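You operate a simulated robot arm through the tools that you are given. There is no shell and no other tool.

The job below is to be done with a simulated robot arm. You get a single attempt, and the scene is never put back.

Task
Free the lock nut, set the kiss gauge to about 8, lock again.
Fine: the press stays locked; turn the black adjusting bolt with the small spanner and put it back; the nut ends tight. Where these are worked on the way, their far stop is far enough and under half their travel is too little: lock nut.

It is judged by the outcome, as a careful person would: the job done as asked, and still so three seconds after it is handed in. It fails if anything else is knocked over, pushed out of place, dropped, spilled or broken.

Robot
A 7-joint arm with a two-finger parallel gripper, fixed in place. Base frame: the origin is on the floor under the middle of its stand, x ahead of it, y to its left, z up. Lengths are in mm, angles in degrees, forces in N, time in s.
With the tool pointing down near the work surface it reaches from about 100 to 520 mm from the base axis. Its first joint turns from -166.0 to 166.0 degrees. Payload 3.4 kg.
The tool frame sits at the grasp point between the pads (the TCP): z along the fingers, y along the line on which they close. The tips reach 30 mm beyond it. Largest opening 94 mm; finger width 28, thickness 10; the body of the gripper, 50 by 96 mm, starts 55 mm behind the TCP.
Orientation is that of the tool frame in the base frame, as [roll, pitch, yaw] about the fixed x, y, z axes, in that order (R = Rz(yaw) Ry(pitch) Rx(roll)). With the fingers straight down and closing along the base's y, the tool's x points along the base's -x, its y along +y and its z along -z.

Tools
- The arm moves only by the tool move_arm. Its argument "motion" is a list of rows, each an object (a shift or turn left out is 0, a gripper value left out holds the last) with "offset": the shift along the base's x, y, z in mm, a list of three; "dr": the turn, a rotation vector about the base's x, y, z in degrees, a list of three; "fingers": the gripper command, from -1 (shut) to 1 (fully open), values between in proportion. In form: [{"offset": [x, y, z], "dr": [wx, wy, wz], "fingers": fingers}, ...]. A call has 1 to 20 rows; each row shifts and turns the commanded pose from where the row before left it. Rows are played at 5 a second. More than 50 mm and 8.6 degrees between two rows, or a gripper value outside its range, and nothing of the call is played. A pose out of reach is approached as far as the arm can. The call stops where the force on the tool passes 40 N (or 10 N more than at its start, if that is more) or the arm is blocked; 0.2 s more then pass. The fingers move at their own pace (about 72 mm/s each) and stop on an object; they squeeze with about 43 N. The grip force told is the motor's: it shows also when the fingers shut on nothing. Time passes only in rows, and 0.2 s behind the last, so rows that do not move let the fingers close. The reply holds the time, the measured pose of the TCP, the force on the tool along the base axes, the opening and the grip force, in the units named above and with some noise, with the torque about the TCP (base axes, N m) and any sound that the robot's microphone picked up, and new pictures: "pictures" is both (left out), scene, wrist or none.
- Cameras (640 x 400 px; columns grow to the right, rows downward): "scene" is fixed at [33.5, 650.4, 1525.2]; the picture's right is [-0.97, -0.24, 0.00], its down [-0.11, 0.45, -0.89] and it looks along [0.21, -0.86, -0.46] (base axes); focal length 308 px, centre (320, 200). "wrist" rides on the gripper at [76, 14, -102] in the tool frame; the picture's right is [-0.18, 0.98, 0.00], its down [-0.75, -0.14, -0.64] and it looks along [-0.63, -0.12, 0.77] (tool axes); focal length 243 px, centre (320, 200).
- move_column(by): moves the trunk up (or, below 0, down) by that many mm; the arm rides with it, the base frame stays. It gives what a move gives, with no picture.
- point_at(camera, pixels): there is no depth. For up to 12 entries [column, row, z] of the newest picture of that camera ("zoom" is the newest enlarged one), the place [x, y] in the base frame at which the ray of that pixel passes the height z, good to about 2 mm, but the place of the scene camera against the robot may be out by one fixed shift of up to 25 mm in any direction. The clock stands still meanwhile.
- inspect(camera, box): a new picture of the part [left, top, right, bottom] of that camera's present view, enlarged. The clock stands still meanwhile.
- finish_job(): hands the job in; it is judged then, once.

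Unless the task says otherwise, let go and move clear before handing in.

The tools are called after "Request:" as a command line: name --argument value ..., lists and objects as JSON in quotes. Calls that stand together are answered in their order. move_arm: Moves the arm, as the interface text tells. Its arguments: {"type":"object","properties":{"motion":{"type":"array","items":{"type":"object","properties":{"offset":{"type":"array","items":{"type":"number"}},"dr":{"type":"array","items":{"type":"number"}},"fingers":{"type":"number"}}}},"pictures":{"type":"string","enum":["both","scene","wrist","none"]}},"required":["motion"]} The other tools are called the same way: move_column (by) moves the trunk up or down; point_at (camera, pixels) gives the place at which the rays of pixels pass given heights; inspect (camera, box) takes an enlarged picture of a part of a camera's view; finish_job () hands the job in.

At the start:

```text
clock: 0.0
tool_pos: [351.3, -23.7, 1282.6]
orientation: [-179.9, 0.0, 180.0]
ft_force: [0.3, 0.4, 0.1]
moment: [-0.03, -0.01, 0.0]
grip_width: 93.9
grip_force: 0.0
trunk travel left (down, up): [-325.0, 61.0]
```

scene: 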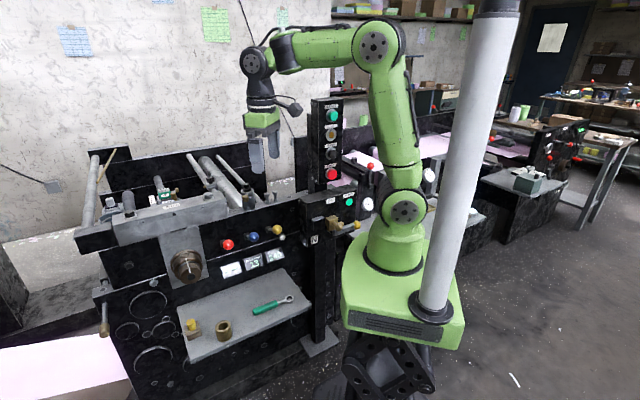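
wrist: 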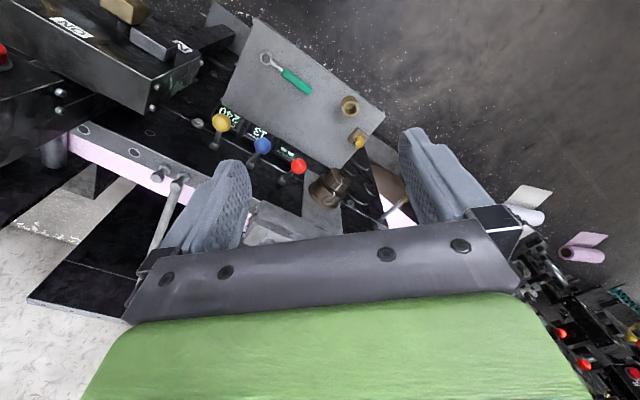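

The scene picture shows a press with a tray (spanner with green handle near (270,305)), gauges near (232,268)-(275,256), and a knob/nut around (187,265). I'll look closer before moving.

Request:
inspect --camera "scene" --box '[70, 140, 310, 290]'

Request:
inspect --camera "scene" --box '[150, 220, 310, 320]'

Request:
inspect --camera "scene" --box '[290, 90, 400, 260]'

Request:
inspect --camera "scene" --box '[90, 260, 250, 400]'

```text
2.67 times, centred on (190, 215) of scene
```

zoom: 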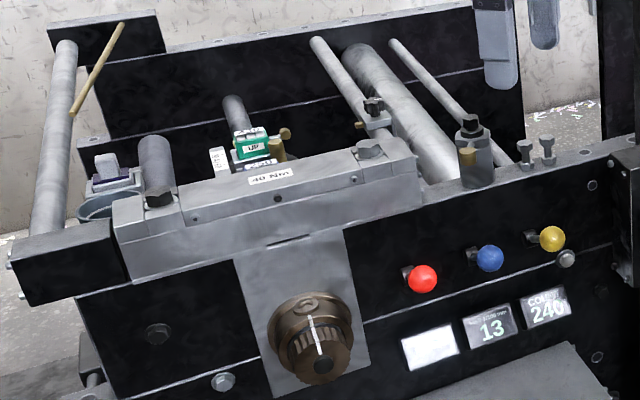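

```text
4.00 times, centred on (230, 270) of scene
```

zoom: 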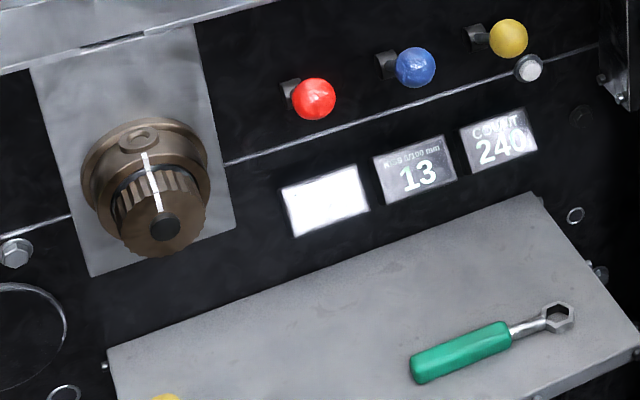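

```text
2.35 times, centred on (345, 175) of scene
```

zoom: 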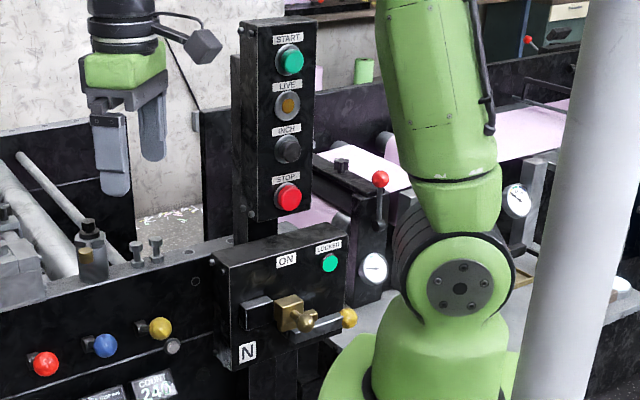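

```text
2.86 times, centred on (170, 330) of scene
```

zoom: 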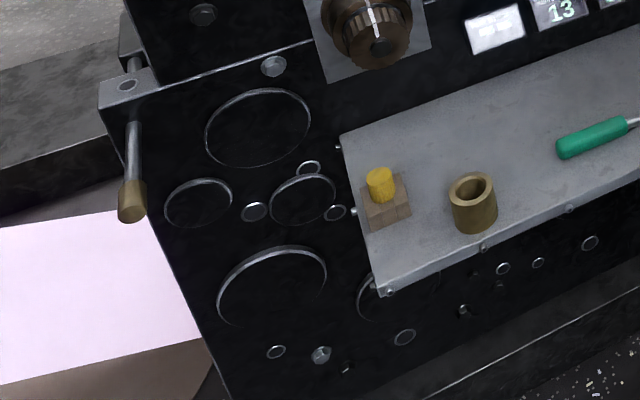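

The gauge at about (253,260) reads 13 with "1/100 mm". Black bolt heads appear at (245,189), (210,180) and (130,213); I'll zoom in on these to find the adjusting bolt and lock nut.

Request:
inspect --camera "scene" --box '[200, 170, 280, 220]'

Request:
inspect --camera "scene" --box '[90, 180, 190, 240]'

Request:
inspect --camera "scene" --box '[220, 240, 290, 280]'

Request:
inspect --camera "wrist" --box '[120, 40, 420, 240]'

Request:
inspect --camera "scene" --box '[140, 170, 220, 220]'

```text
8.00 times, centred on (240, 195) of scene
```

zoom: 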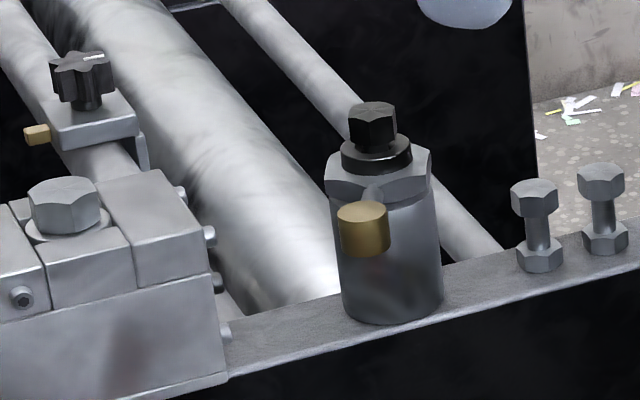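

```text
6.40 times, centred on (140, 210) of scene
```

zoom: 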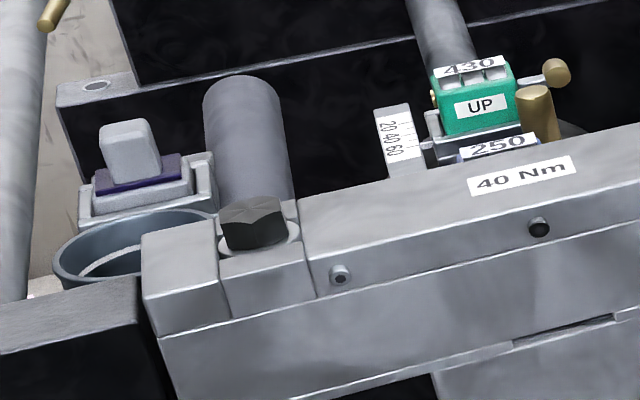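

```text
9.14 times, centred on (255, 260) of scene
```

zoom: 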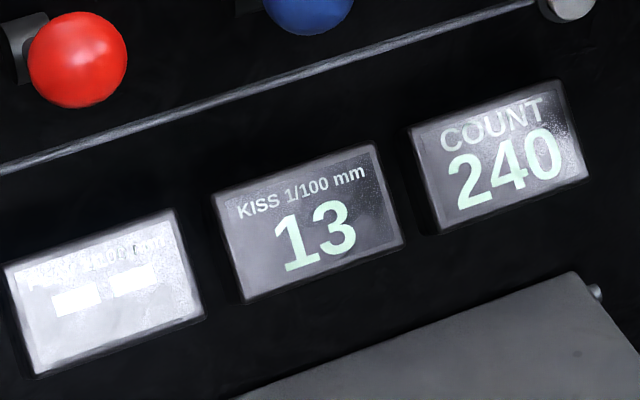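

```text
2.00 times, centred on (270, 140) of wrist
```

zoom: 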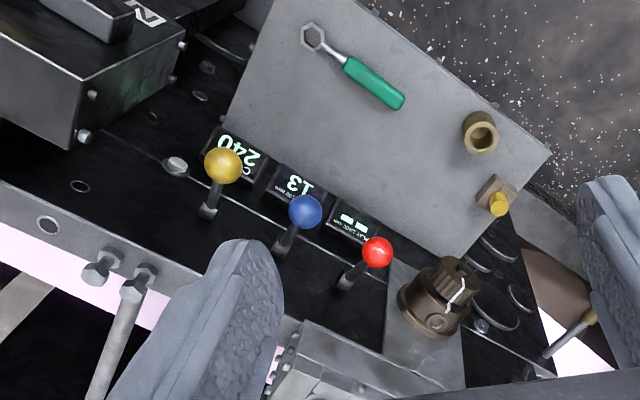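

```text
8.00 times, centred on (180, 195) of scene
```

zoom: 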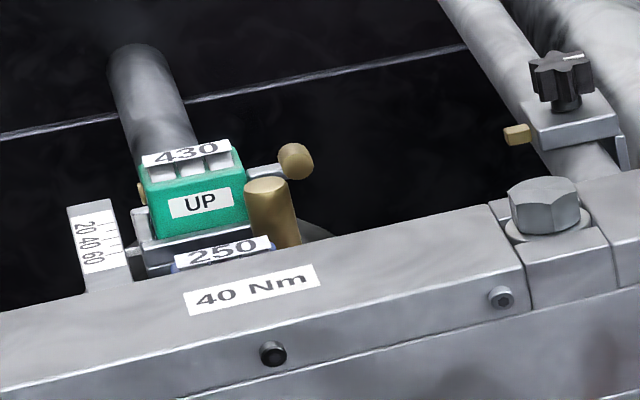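

The black bolt sits at scene (246,186) on a sleeve with a large hex nut with a brass-tipped lever at (245,198); the green spanner lies on the tray at (289,299)–(253,312). I'll triangulate with both cameras.

Request:
point_at --camera "scene" --pixels '[[289, 299, 900], [289, 299, 1000], [253, 312, 900], [253, 312, 1000], [246.5, 184, 1000], [246.5, 184, 1100], [246.5, 184, 1200], [245, 198, 1000], [245, 198, 1100], [245, 198, 1200]]'

Request:
point_at --camera "wrist" --pixels '[[276.5, 58.5, 900], [276.5, 58.5, 1000], [315, 90, 900], [315, 90, 1000], [231, 123, 1000], [231, 123, 1100], [272, 150, 1000], [272, 150, 1100], [298, 166, 1000], [298, 166, 1100]]'

```text
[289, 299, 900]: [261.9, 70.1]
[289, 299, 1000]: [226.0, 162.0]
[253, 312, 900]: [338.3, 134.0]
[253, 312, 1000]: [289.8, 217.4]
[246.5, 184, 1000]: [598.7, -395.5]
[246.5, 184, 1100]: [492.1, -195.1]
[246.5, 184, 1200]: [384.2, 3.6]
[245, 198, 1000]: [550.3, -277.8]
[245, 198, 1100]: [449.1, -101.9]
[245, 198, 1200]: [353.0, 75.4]
```

```text
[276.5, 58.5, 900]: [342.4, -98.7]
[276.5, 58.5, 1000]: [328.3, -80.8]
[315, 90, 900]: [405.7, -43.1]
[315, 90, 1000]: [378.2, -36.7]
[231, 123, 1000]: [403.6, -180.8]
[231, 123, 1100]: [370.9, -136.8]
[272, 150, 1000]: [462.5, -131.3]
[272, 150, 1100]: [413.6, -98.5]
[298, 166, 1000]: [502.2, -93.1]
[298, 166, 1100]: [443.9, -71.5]
```

The bolts' rough place from both views is about (430,-215,1085), with the black bolt hidden behind the left finger in the wrist view. I'll shift the arm towards -y and back a little to see the black bolt and lock nut with the wrist camera.

Request:
move_arm --motion '[{"offset": [-15, -30, 15]}, {"offset": [-15, -30, 15]}, {"offset": [-10, -30, 10]}, {"offset": [0, -10, 0]}, {"offset": [0, 0, 0]}]'

```text
clock: 1.2
tool_pos: [309.5, -124.7, 1321.6]
orientation: [-180.0, 0.0, -179.9]
ft_force: [-0.1, 0.2, 0.2]
moment: [0.01, 0.01, 0.0]
grip_width: 94.2
grip_force: 0.0
trunk travel left (down, up): [-325.0, 61.0]
```

scene: 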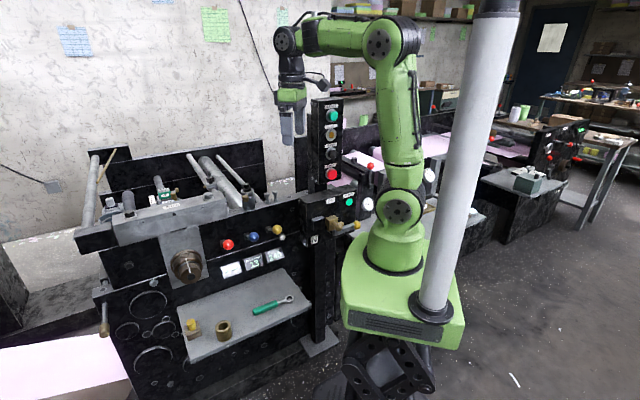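
wrist: 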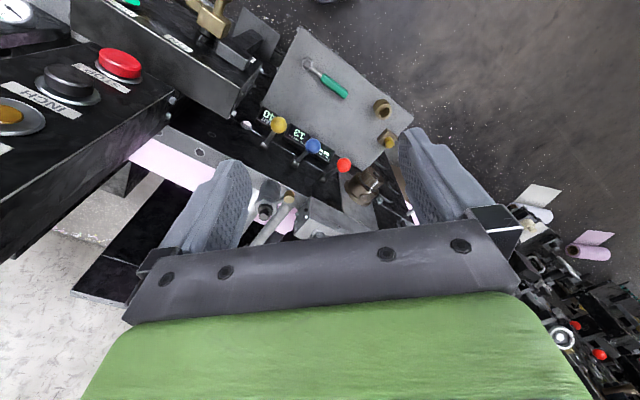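

The tower with STOP/INCH is on the wrist view's left, and a sleeve with a brass tip shows at (270,205). I'll enlarge both that and the levers.

Request:
inspect --camera "wrist" --box '[220, 160, 420, 260]'

Request:
inspect --camera "wrist" --box '[240, 20, 440, 170]'

Request:
inspect --camera "wrist" --box '[240, 180, 320, 240]'

Request:
inspect --camera "scene" --box '[180, 140, 300, 220]'

```text
3.20 times, centred on (320, 210) of wrist
```

zoom: 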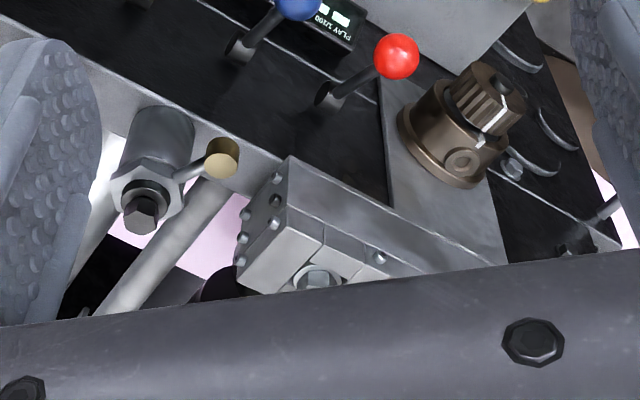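

```text
2.67 times, centred on (340, 95) of wrist
```

zoom: 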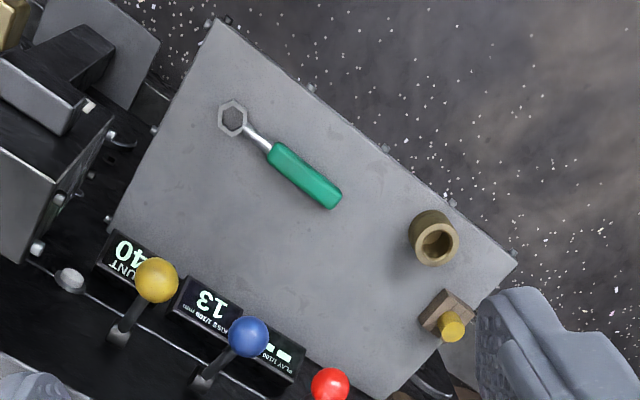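

```text
6.67 times, centred on (280, 210) of wrist
```

zoom: 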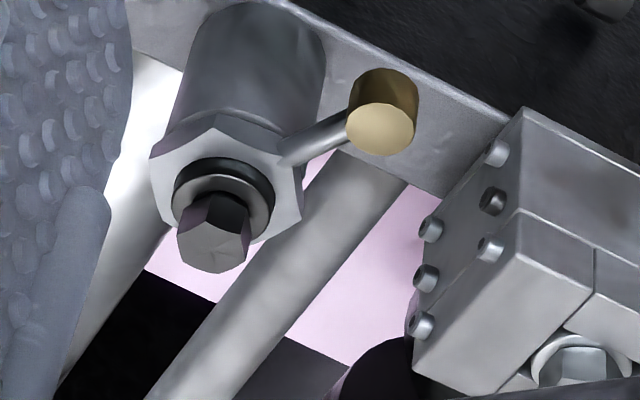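

```text
5.00 times, centred on (240, 180) of scene
```

zoom: 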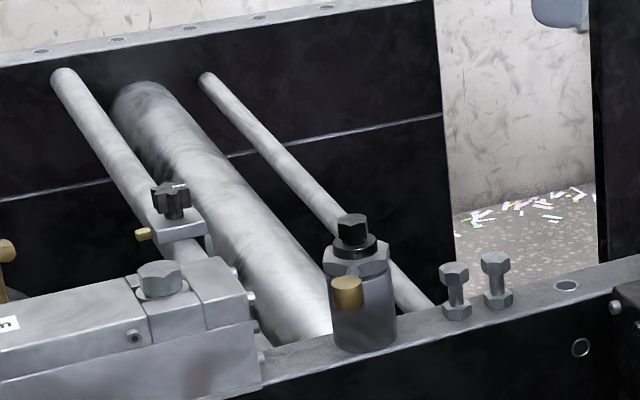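

The sleeve with the black bolt sits at wrist (264,217), with the lever knob at (289,199). My rough triangulation puts it near (500–560,-270,1050), so I'll go lower and closer for a better look.

Request:
move_arm --motion '[{"offset": [20, -15, -30]}, {"offset": [20, -15, -30]}, {"offset": [20, -15, -30]}, {"offset": [10, -15, -20]}, {"offset": [0, 0, 0]}]'

```text
clock: 2.4
tool_pos: [380.3, -184.5, 1212.1]
orientation: [180.0, -0.1, -179.9]
ft_force: [-0.2, 0.4, -0.7]
moment: [0.02, -0.05, 0.02]
grip_width: 94.0
grip_force: 0.0
trunk travel left (down, up): [-325.0, 61.0]
```

scene: 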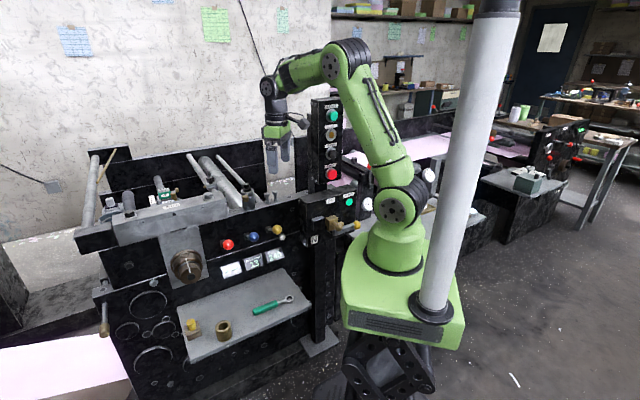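
wrist: 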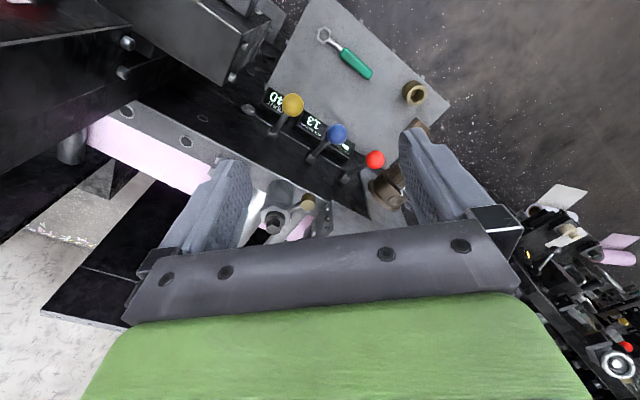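

Request:
inspect --camera "wrist" --box '[240, 170, 336, 230]'

Request:
inspect --camera "wrist" --box '[240, 20, 440, 145]'

Request:
inspect --camera "scene" --box '[220, 140, 316, 200]'

```text
6.67 times, centred on (288, 200) of wrist
```

zoom: 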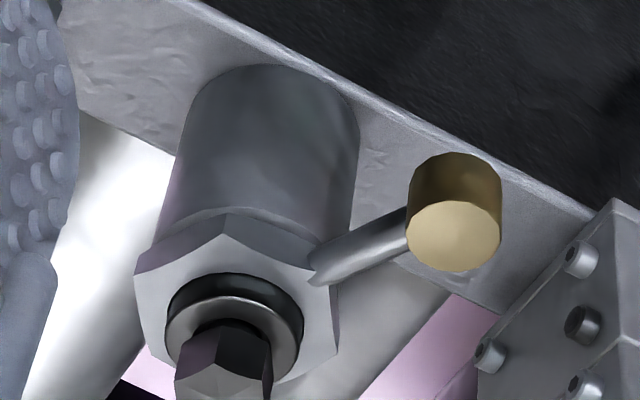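

```text
3.20 times, centred on (340, 82) of wrist
```

zoom: 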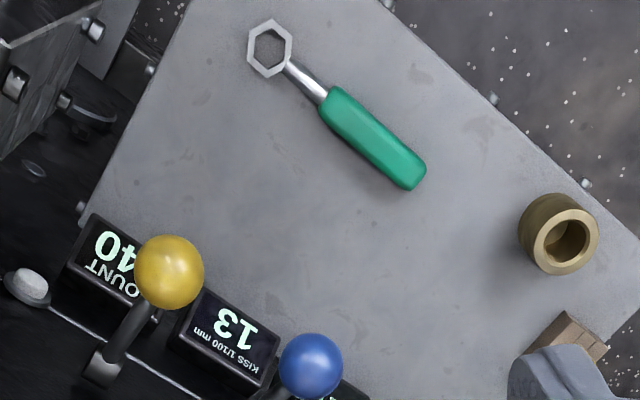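

```text
6.67 times, centred on (268, 170) of scene
```

zoom: 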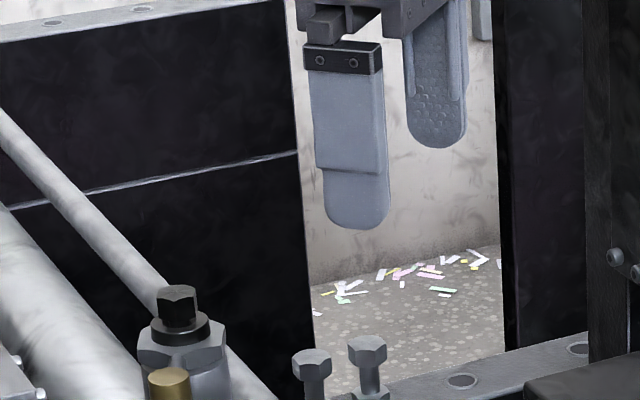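

Triangulating views 2 and 3 puts the lever knob at about (531,-233,1042) and the nut/bolt axis near (548,-287). I'll yaw the tool by about -73° so the fingers can straddle the lever tangentially, then recheck.

Request:
move_arm --motion '[{"dr": [0, 0, -8]}, {"dr": [0, 0, -8]}, {"dr": [0, 0, -8]}, {"dr": [0, 0, -8]}, {"dr": [0, 0, -8]}, {"dr": [0, 0, -8]}, {"dr": [0, 0, -8]}, {"dr": [0, 0, -8]}, {"dr": [0, 0, -8]}, {"dr": [0, 0, 0]}, {"dr": [0, 0, 0]}]'

```text
clock: 4.8
tool_pos: [381.0, -184.2, 1211.4]
orientation: [180.0, 0.0, 107.9]
ft_force: [-1.3, -0.7, 0.0]
moment: [0.03, 0.0, -0.01]
grip_width: 94.1
grip_force: 0.0
trunk travel left (down, up): [-325.0, 61.0]
```

scene: 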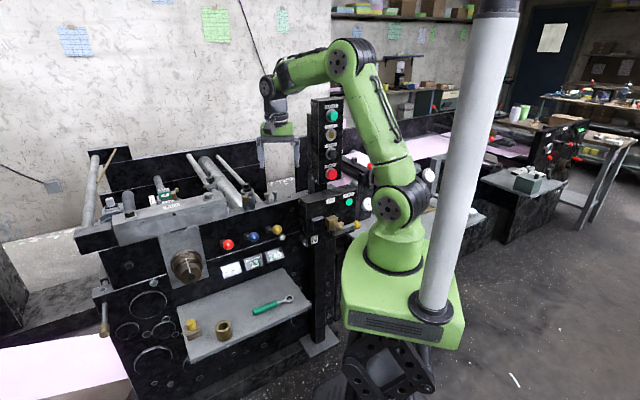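
wrist: 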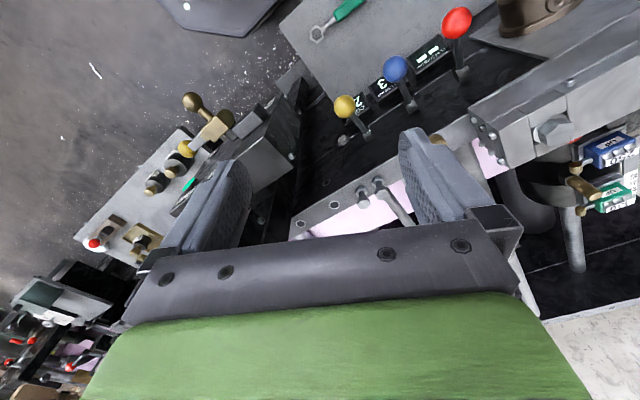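

Rotation worked; the sleeve and knob are now hidden behind the right finger near (440,135). I'll move forward and down so the knob comes between the fingers.

Request:
move_arm --motion '[{"offset": [25, -5, -10]}, {"offset": [25, -5, -10]}, {"offset": [25, -5, -10]}, {"offset": [25, -5, -10]}, {"offset": [20, -5, -10]}, {"offset": [0, 0, 0]}]'

```text
clock: 6.2
tool_pos: [501.2, -210.0, 1161.3]
orientation: [-179.9, 0.0, 108.0]
ft_force: [0.1, 0.5, 0.0]
moment: [0.01, -0.06, 0.0]
grip_width: 93.9
grip_force: 0.1
trunk travel left (down, up): [-325.0, 61.0]
```

scene: 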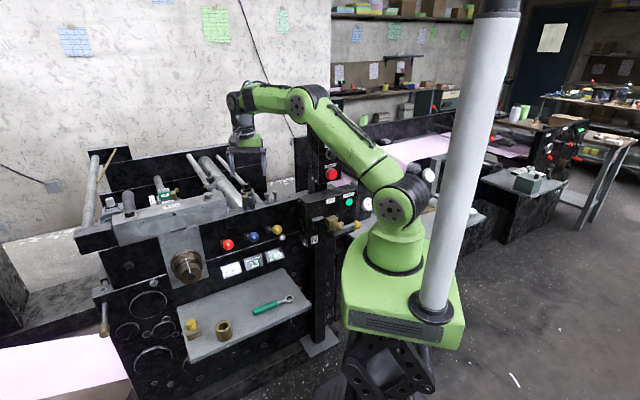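
wrist: 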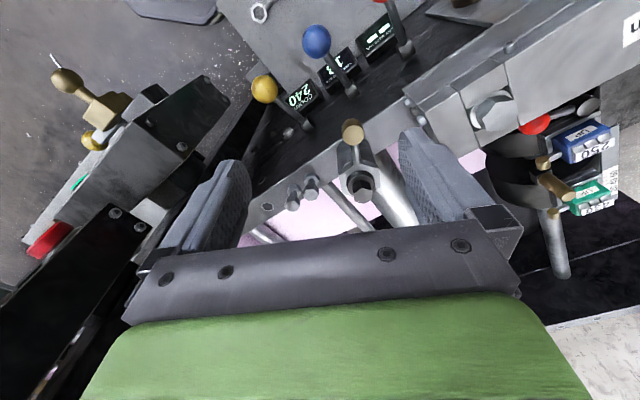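

The knob is at wrist (352,130) and the bolt head at (360,188), clearly between the fingers. I'll zoom and compute rays.

Request:
inspect --camera "wrist" --box '[300, 100, 420, 220]'

Request:
point_at --camera "wrist" --pixels '[[352, 130, 1000], [352, 130, 1040], [352, 130, 1060], [360, 188, 1000], [360, 188, 1040], [360, 188, 1060]]'

```text
3.33 times, centred on (360, 160) of wrist
```

zoom: 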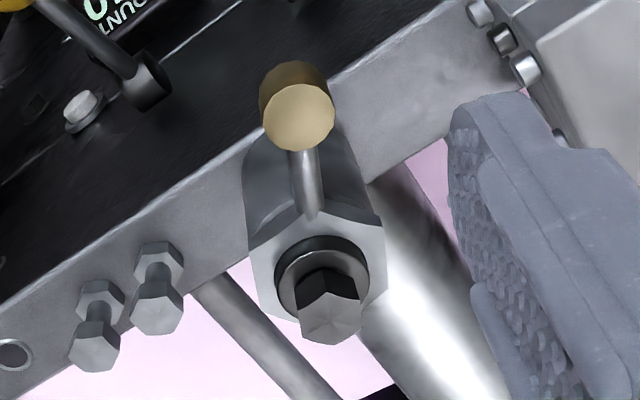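

```text
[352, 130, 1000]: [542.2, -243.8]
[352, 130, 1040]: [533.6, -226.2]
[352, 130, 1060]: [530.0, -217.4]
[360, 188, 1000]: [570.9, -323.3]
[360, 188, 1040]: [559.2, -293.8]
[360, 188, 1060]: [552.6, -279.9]
```

Triangulated: knob top at (537,-233,1038), bolt top at (557,-290,1059), lever length about 61 mm. I'll narrow the fingers to about 50 mm and move above the knob.

Request:
move_arm --motion '[{"offset": [12, -8, -10], "fingers": 0.06}, {"offset": [12, -8, -15]}, {"offset": [12, -7, -15]}, {"offset": [0, 0, -20]}, {"offset": [0, 0, 0]}]'

```text
clock: 7.4
tool_pos: [536.6, -230.9, 1102.1]
orientation: [180.0, -0.1, 107.9]
ft_force: [-0.2, -0.1, -0.9]
moment: [0.02, 0.0, 0.02]
grip_width: 50.1
grip_force: 0.1
trunk travel left (down, up): [-325.0, 61.0]
```

scene: 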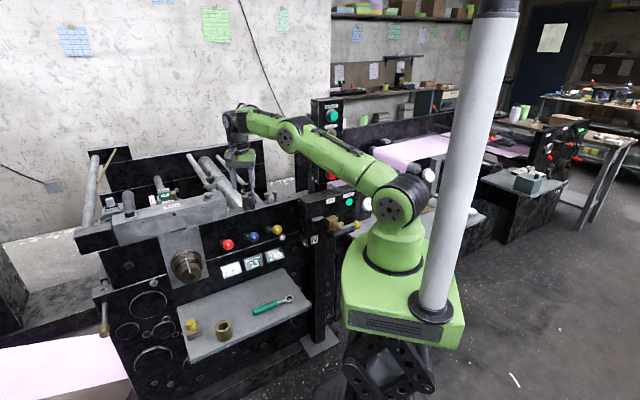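
wrist: 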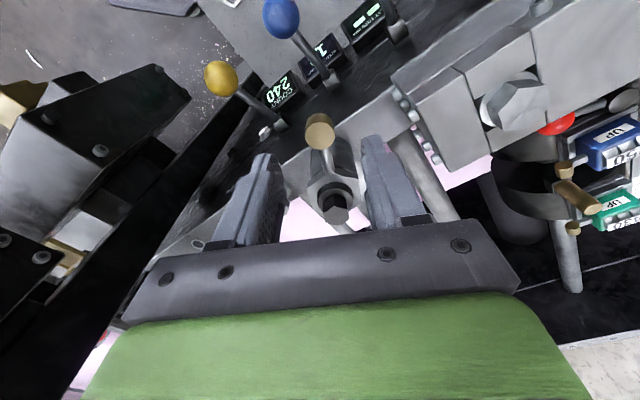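

The knob is centred between the fingers at (320,130). I'll descend and check before gripping.

Request:
move_arm --motion '[{"offset": [0, 0, -20]}, {"offset": [0, 0, -20]}, {"offset": [0, 0, -12]}, {"offset": [0, 0, 0]}]'

```text
clock: 8.4
tool_pos: [537.2, -233.8, 1050.2]
orientation: [-180.0, 0.0, 108.0]
ft_force: [0.7, 0.6, 0.4]
moment: [-0.01, 0.01, -0.02]
grip_width: 50.0
grip_force: 0.1
trunk travel left (down, up): [-325.0, 61.0]
```

scene: 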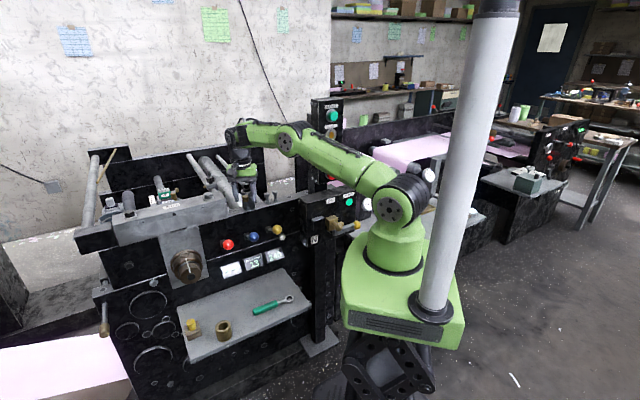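
wrist: 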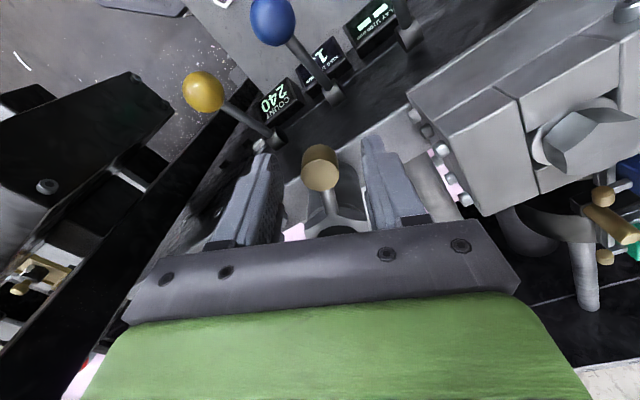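

The knob is centred at (320,170), with the scene and force readings clear. I'll go down 14 mm and close on it.

Request:
move_arm --motion '[{"offset": [0, 0, -14]}, {"offset": [0, 0, 0]}, {"fingers": -0.7}, {"fingers": -0.7}, {"fingers": -0.7}, {"fingers": -0.7}]'

Request:
inspect --camera "wrist" --box '[240, 120, 400, 240]'

```text
clock: 9.8
tool_pos: [538.0, -232.1, 1036.4]
orientation: [-180.0, 0.0, 108.0]
ft_force: [0.6, 0.8, 0.4]
moment: [0.02, 0.05, -0.05]
grip_width: 21.3
grip_force: 45.2
trunk travel left (down, up): [-325.0, 61.0]
```

scene: 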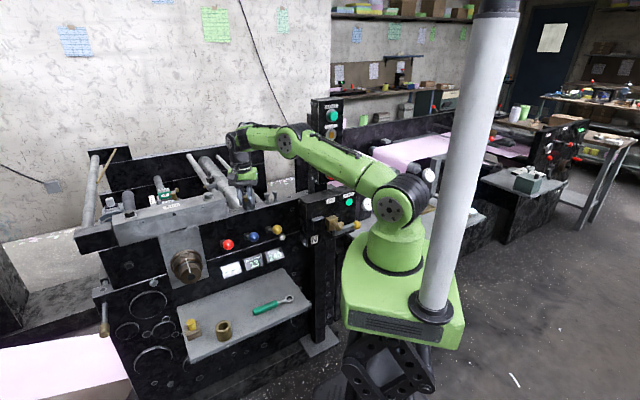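
wrist: 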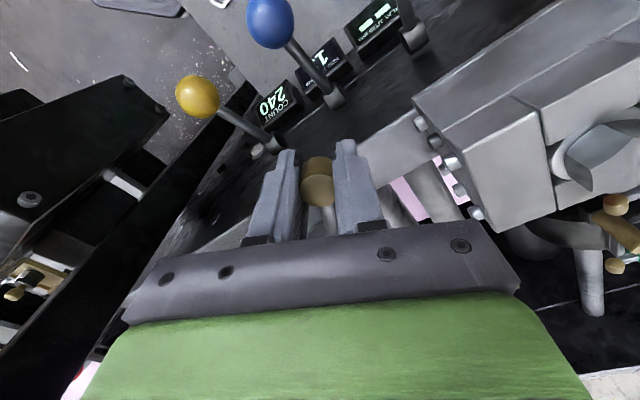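

```text
3.33 times, centred on (320, 180) of wrist
```

zoom: 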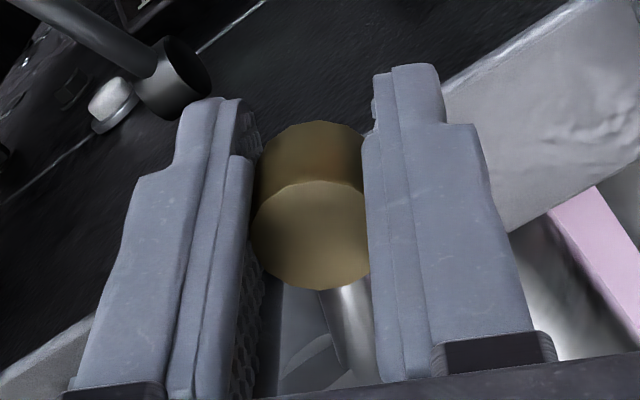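

The knob is gripped (21.3 mm opening). I'll try loosening counter-clockwise (seen from above) along the arc about (557,-290), a few degrees at first.

Request:
move_arm --motion '[{"offset": [-5.95, -2.4, 0], "dr": [0, 0, 6]}, {"offset": [-5.66, -3.0, 0], "dr": [0, 0, 6]}, {"offset": [0, 0, 0]}]'

```text
clock: 10.6
tool_pos: [525.5, -238.5, 1036.5]
orientation: [-179.9, 0.0, 120.1]
ft_force: [3.0, -0.7, 0.1]
moment: [-0.22, -0.23, 0.14]
grip_width: 21.0
grip_force: 45.4
trunk travel left (down, up): [-325.0, 61.0]
```

scene: 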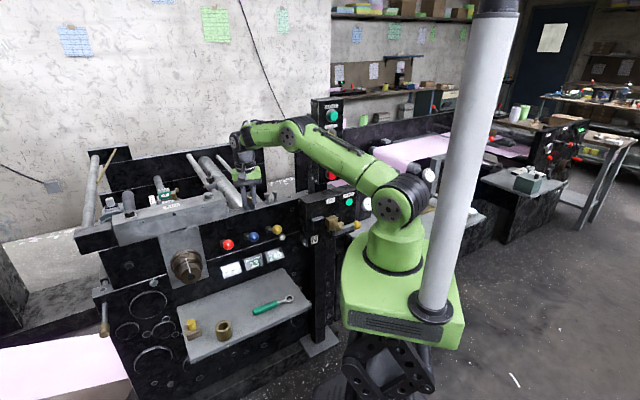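
wrist: 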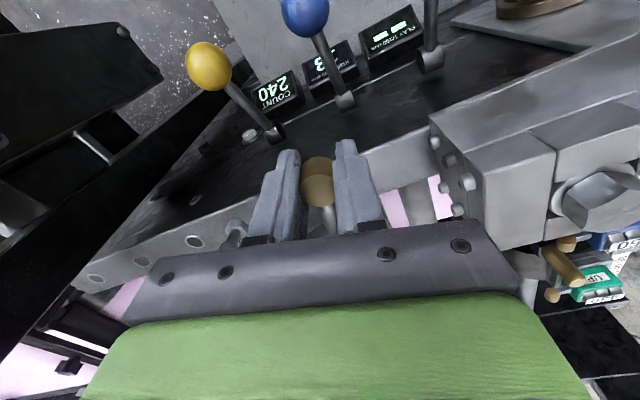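

The lever moved 12° with only about 3 N, so this direction is loosening (or free). I'll continue the arc in steps until it stops.

Request:
move_arm --motion '[{"offset": [-5.32, -3.59, 0], "dr": [0, 0, 6]}, {"offset": [-4.91, -4.13, 0], "dr": [0, 0, 6]}, {"offset": [-4.46, -4.61, 0], "dr": [0, 0, 6]}, {"offset": [0, 0, 0]}]'

```text
clock: 11.6
tool_pos: [511.4, -250.8, 1036.6]
orientation: [-180.0, 0.0, 138.1]
ft_force: [6.3, -4.4, -0.1]
moment: [-0.14, -0.28, 0.1]
grip_width: 21.1
grip_force: 45.4
trunk travel left (down, up): [-325.0, 61.0]
```

scene: 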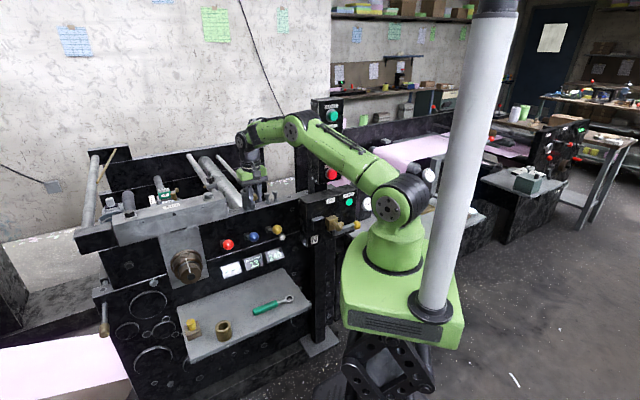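
wrist: 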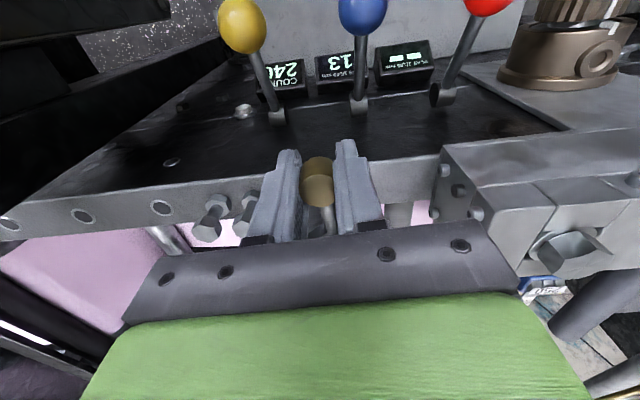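

Force is about 8 N, still moving; the standing bolts at (210,215) are near (479..505,-345,1014), so I'll keep watching them as I continue.

Request:
move_arm --motion '[{"offset": [-3.95, -5.06, 0], "dr": [0, 0, 6]}, {"offset": [-3.4, -5.44, 0], "dr": [0, 0, 6]}, {"offset": [-2.81, -5.77, 0], "dr": [0, 0, 6]}, {"offset": [0, 0, 0]}]'

```text
clock: 12.6
tool_pos: [501.6, -266.9, 1036.2]
orientation: [180.0, 0.1, 156.2]
ft_force: [12.6, -5.2, 10.7]
moment: [0.33, 0.7, 0.08]
grip_width: 21.5
grip_force: 45.0
trunk travel left (down, up): [-325.0, 61.0]
```

scene: 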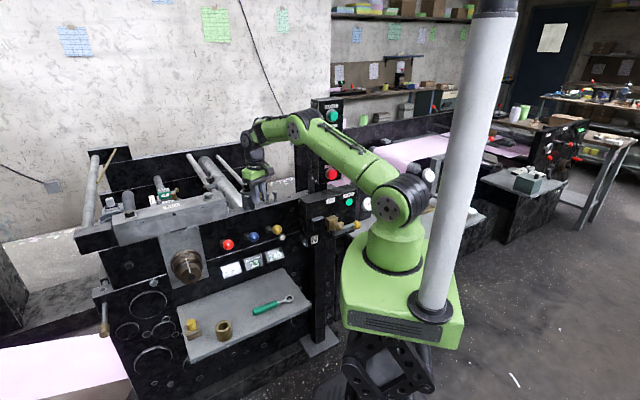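
wrist: 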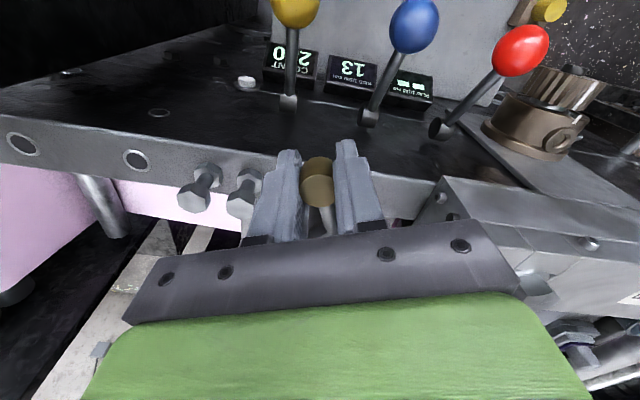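

The tangential force is about zero; the 13 N is radial plus 11 N upward, so my circle is slightly off. I'll continue with a small inward and upward correction.

Request:
move_arm --motion '[{"offset": [1.5, -0.6, 1.0]}, {"offset": [-0.7, -6.4, 0.3], "dr": [0, 0, 6]}, {"offset": [0, 0, 0]}]'

```text
clock: 13.4
tool_pos: [500.5, -268.8, 1036.5]
orientation: [179.9, -0.3, 162.2]
ft_force: [1.4, 8.3, -3.3]
moment: [0.41, 0.77, -0.49]
grip_width: 21.4
grip_force: 45.0
trunk travel left (down, up): [-325.0, 61.0]
```

scene: 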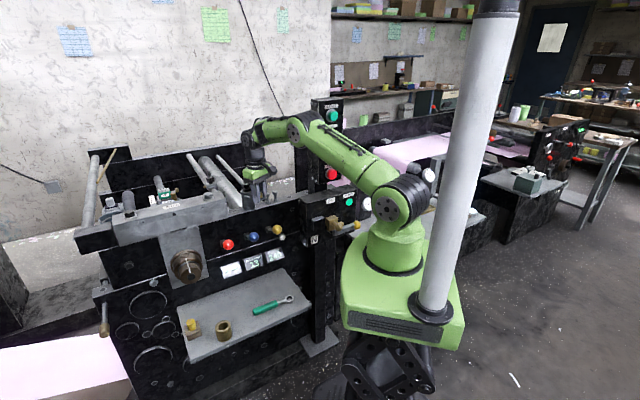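
wrist: 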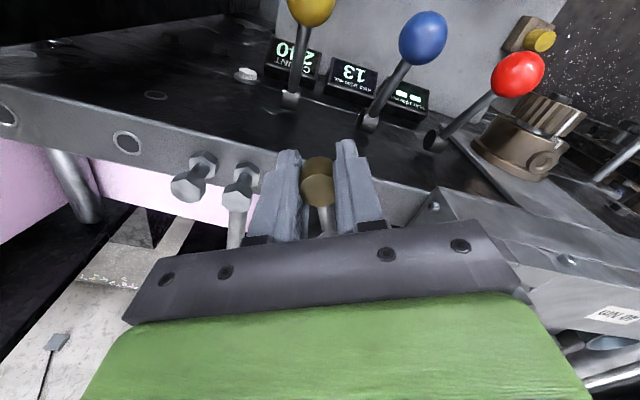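

The tool lagged the command (y -268.8 measured vs about -274) with +8 N resisting, so it may be at its stop after about 50°. I'll push a little more to confirm.

Request:
move_arm --motion '[{"offset": [-0.8, -3, 0]}, {"offset": [-0.5, -3, 0]}, {"offset": [0, 0, 0]}]'

Request:
inspect --camera "wrist" --box '[220, 120, 420, 245]'

```text
clock: 14.2
tool_pos: [501.1, -268.8, 1034.9]
orientation: [179.3, -0.5, 163.0]
ft_force: [0.6, 21.2, 2.8]
moment: [0.04, -0.29, -0.21]
grip_width: 21.3
grip_force: 45.1
trunk travel left (down, up): [-325.0, 61.0]
stopped in row 3: the force on the tool passed its limit at 42 N (the readings are from after the stop); the commanded pose is now the measured one
```

scene: 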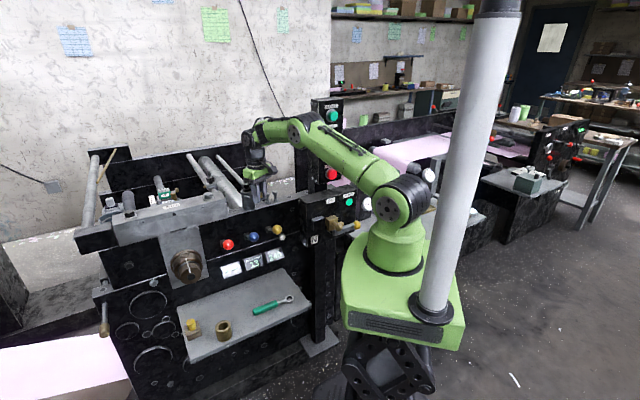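
wrist: 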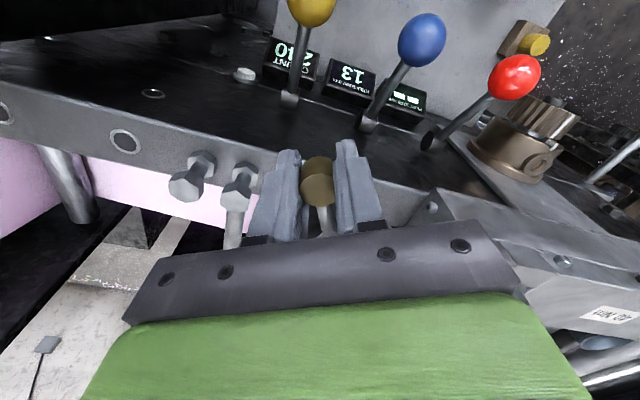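

```text
3.20 times, centred on (320, 182) of wrist
```

zoom: 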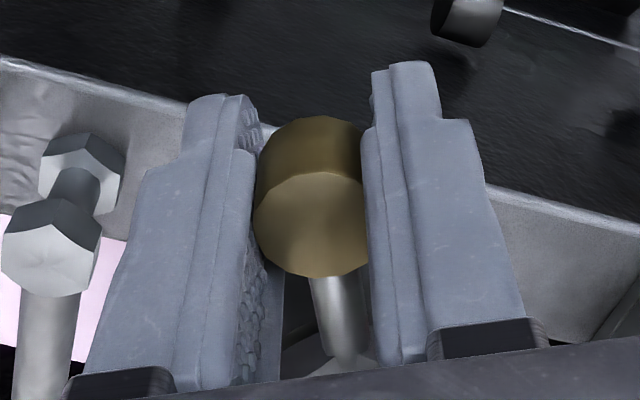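

The lever is hard against its stop (42 N, knob at (501,-269), about 50° of travel), so the nut is free. I'll open the fingers slightly and lift straight up.

Request:
move_arm --motion '[{"fingers": -0.15}, {"fingers": -0.15}, {"offset": [0, 0, 15]}, {"offset": [0, 0, 25]}, {"offset": [0, 0, 30]}, {"offset": [-20, 10, 30]}, {"offset": [0, 0, 0]}]'

Request:
inspect --camera "wrist" --box '[240, 120, 400, 240]'

Request:
inspect --camera "scene" --box '[220, 160, 300, 220]'

```text
clock: 15.8
tool_pos: [480.6, -265.4, 1134.7]
orientation: [179.6, -0.6, 162.5]
ft_force: [1.1, -0.1, -0.1]
moment: [-0.01, 0.03, -0.03]
grip_width: 40.0
grip_force: 0.2
trunk travel left (down, up): [-325.0, 61.0]
```

scene: 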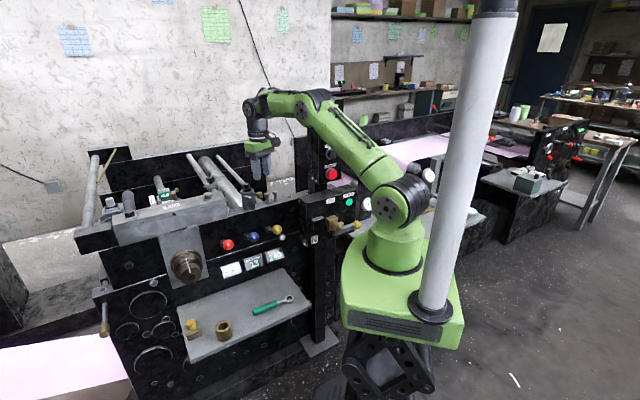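
wrist: 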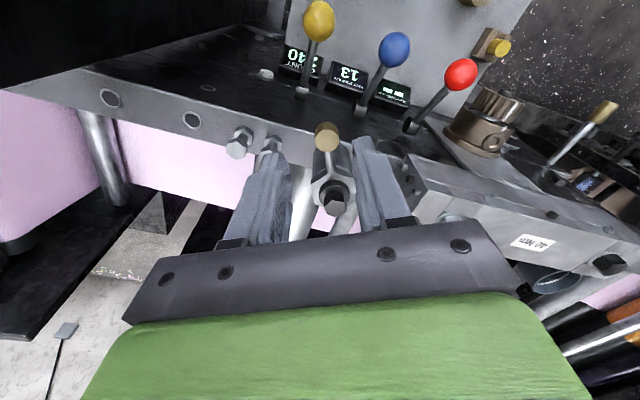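

```text
3.33 times, centred on (320, 180) of wrist
```

zoom: 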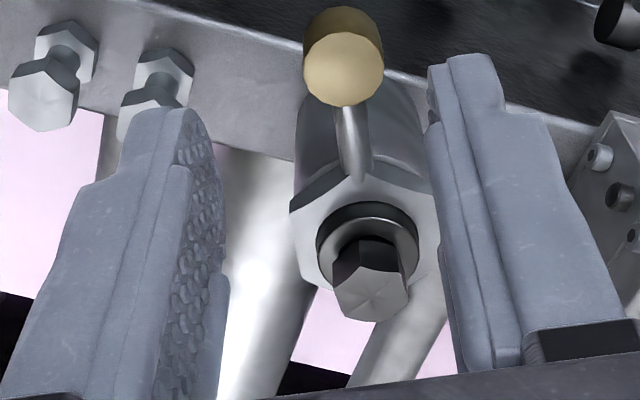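

```text
6.67 times, centred on (260, 190) of scene
```

zoom: 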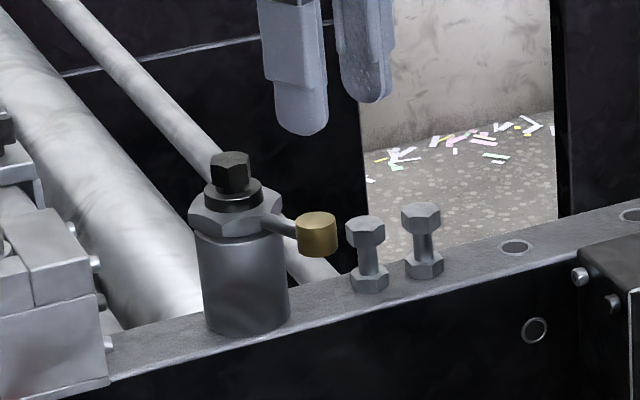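

The lever now points towards the standing bolts and the bolt head is visible at wrist (335,208). I'll enlarge the bolt head to measure its hexagon.

Request:
inspect --camera "wrist" --box '[311, 185, 359, 215]'

Request:
inspect --camera "wrist" --box '[270, 10, 450, 120]'

```text
13.33 times, centred on (335, 200) of wrist
```

zoom: 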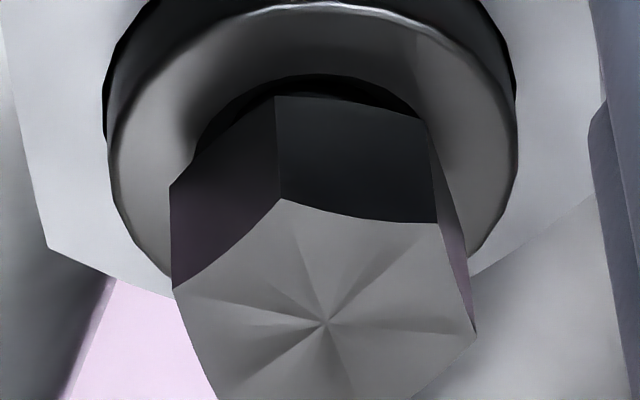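

```text
3.56 times, centred on (360, 65) of wrist
```

zoom: 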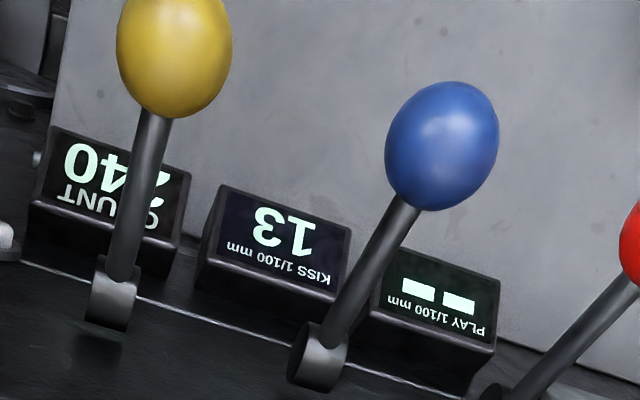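

I'll project the hexagon corners at the bolt-top height.

Request:
point_at --camera "wrist" --pixels '[[332.0, 199.85, 1058.6], [343.8, 201.65, 1058.6], [346.6, 209.75, 1058.6], [324.0, 206.6, 1058.6], [335.2, 209.2, 1058.6], [335.2, 209.2, 1050], [335.2, 209.2, 1066], [326, 131, 1038], [326, 131, 1030]]'

```text
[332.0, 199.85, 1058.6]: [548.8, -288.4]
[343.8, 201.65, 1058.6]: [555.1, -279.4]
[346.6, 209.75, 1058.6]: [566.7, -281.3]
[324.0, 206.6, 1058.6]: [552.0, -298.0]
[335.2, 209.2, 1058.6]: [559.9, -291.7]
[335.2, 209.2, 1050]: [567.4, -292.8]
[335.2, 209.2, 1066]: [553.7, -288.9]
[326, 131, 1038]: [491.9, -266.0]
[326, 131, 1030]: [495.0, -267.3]
```

Bolt head: centre about (558,-290), corners at about 50° mod 60°, across flats about 19 mm; gauge still reads 13. The spanner ring is at about (374,-175,643) with its handle end near (476,-79). I'll swing away over the levers, yaw to about 43°, and then lower the trunk.

Request:
move_arm --motion '[{"offset": [-4, 11, 5], "dr": [0, 0, -8]}, {"offset": [-4, 11, 5], "dr": [0, 0, -8]}, {"offset": [-4, 11, 5], "dr": [0, 0, -8]}, {"offset": [-4, 11, 0], "dr": [0, 0, -8]}, {"offset": [-4, 11, 0], "dr": [0, 0, -8]}, {"offset": [-4, 11, 0], "dr": [0, 0, -8]}, {"offset": [-4, 11, 0], "dr": [0, 0, -8]}, {"offset": [-4, 12, 0], "dr": [0, 0, -8]}, {"offset": [-4, 12, 0], "dr": [0, 0, -8]}, {"offset": [-4, 12, 0], "dr": [0, 0, -8]}, {"offset": [-4, 12, 0], "dr": [0, 0, -8]}, {"offset": [-4, 12, 0], "dr": [0, 0, -8]}, {"offset": [-4, 11, 0], "dr": [0, 0, -8]}, {"offset": [-4, 11, 0], "dr": [0, 0, -8]}, {"offset": [-4, 11, 0], "dr": [0, 0, -8]}, {"offset": [0, 0, 0], "fingers": 0.1}, {"offset": [0, 0, 0]}]'

```text
clock: 19.4
tool_pos: [420.1, -94.8, 1150.3]
orientation: [179.6, -0.3, 42.4]
ft_force: [0.1, -0.5, 0.3]
moment: [-0.03, 0.0, 0.04]
grip_width: 52.0
grip_force: 0.1
trunk travel left (down, up): [-325.0, 61.0]
```

scene: 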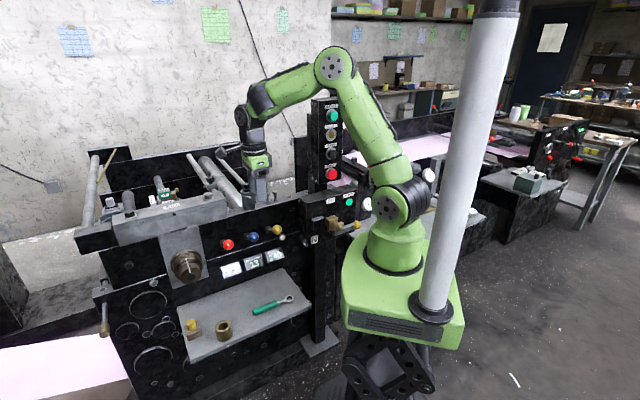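
wrist: 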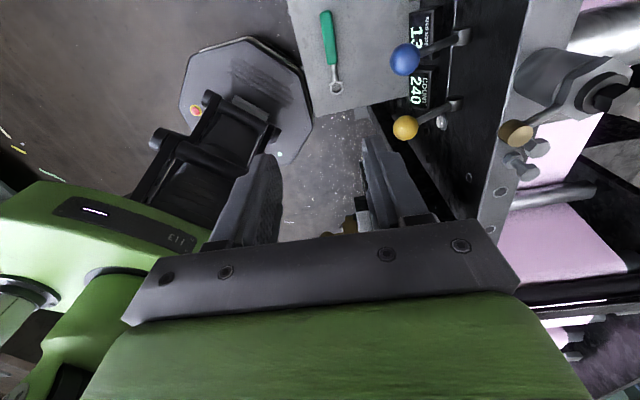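

The spanner shows at wrist (330,50), and the gripper is clear of the lever knobs. I'll lower the trunk in steps.

Request:
move_column --by -170

Request:
move_arm --motion '[{"offset": [0, 0, 0]}]'

```text
clock: 21.3
tool_pos: [419.3, -95.2, 981.2]
orientation: [179.5, -0.6, 42.4]
ft_force: [-0.2, -0.3, 0.1]
moment: [-0.01, 0.02, 0.0]
grip_width: 51.9
grip_force: 0.1
trunk travel left (down, up): [-155.0, 231.0]
```

```text
clock: 21.7
tool_pos: [420.0, -95.0, 980.6]
orientation: [179.7, -0.5, 42.6]
ft_force: [1.0, 0.6, -0.2]
moment: [-0.01, 0.0, 0.04]
grip_width: 51.6
grip_force: 0.0
trunk travel left (down, up): [-155.0, 231.0]
```

scene: 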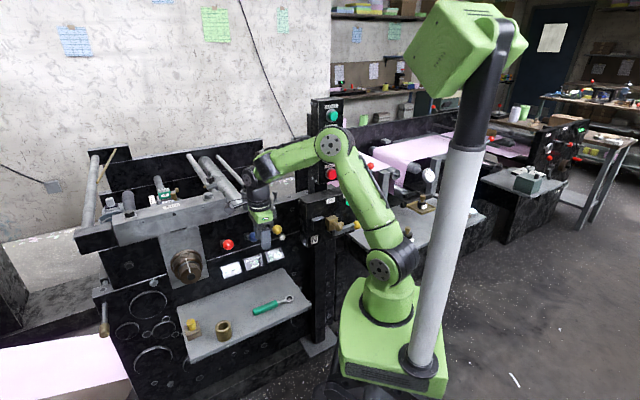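
wrist: 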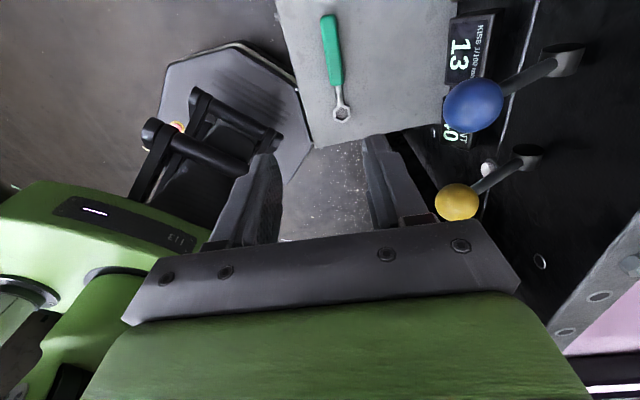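

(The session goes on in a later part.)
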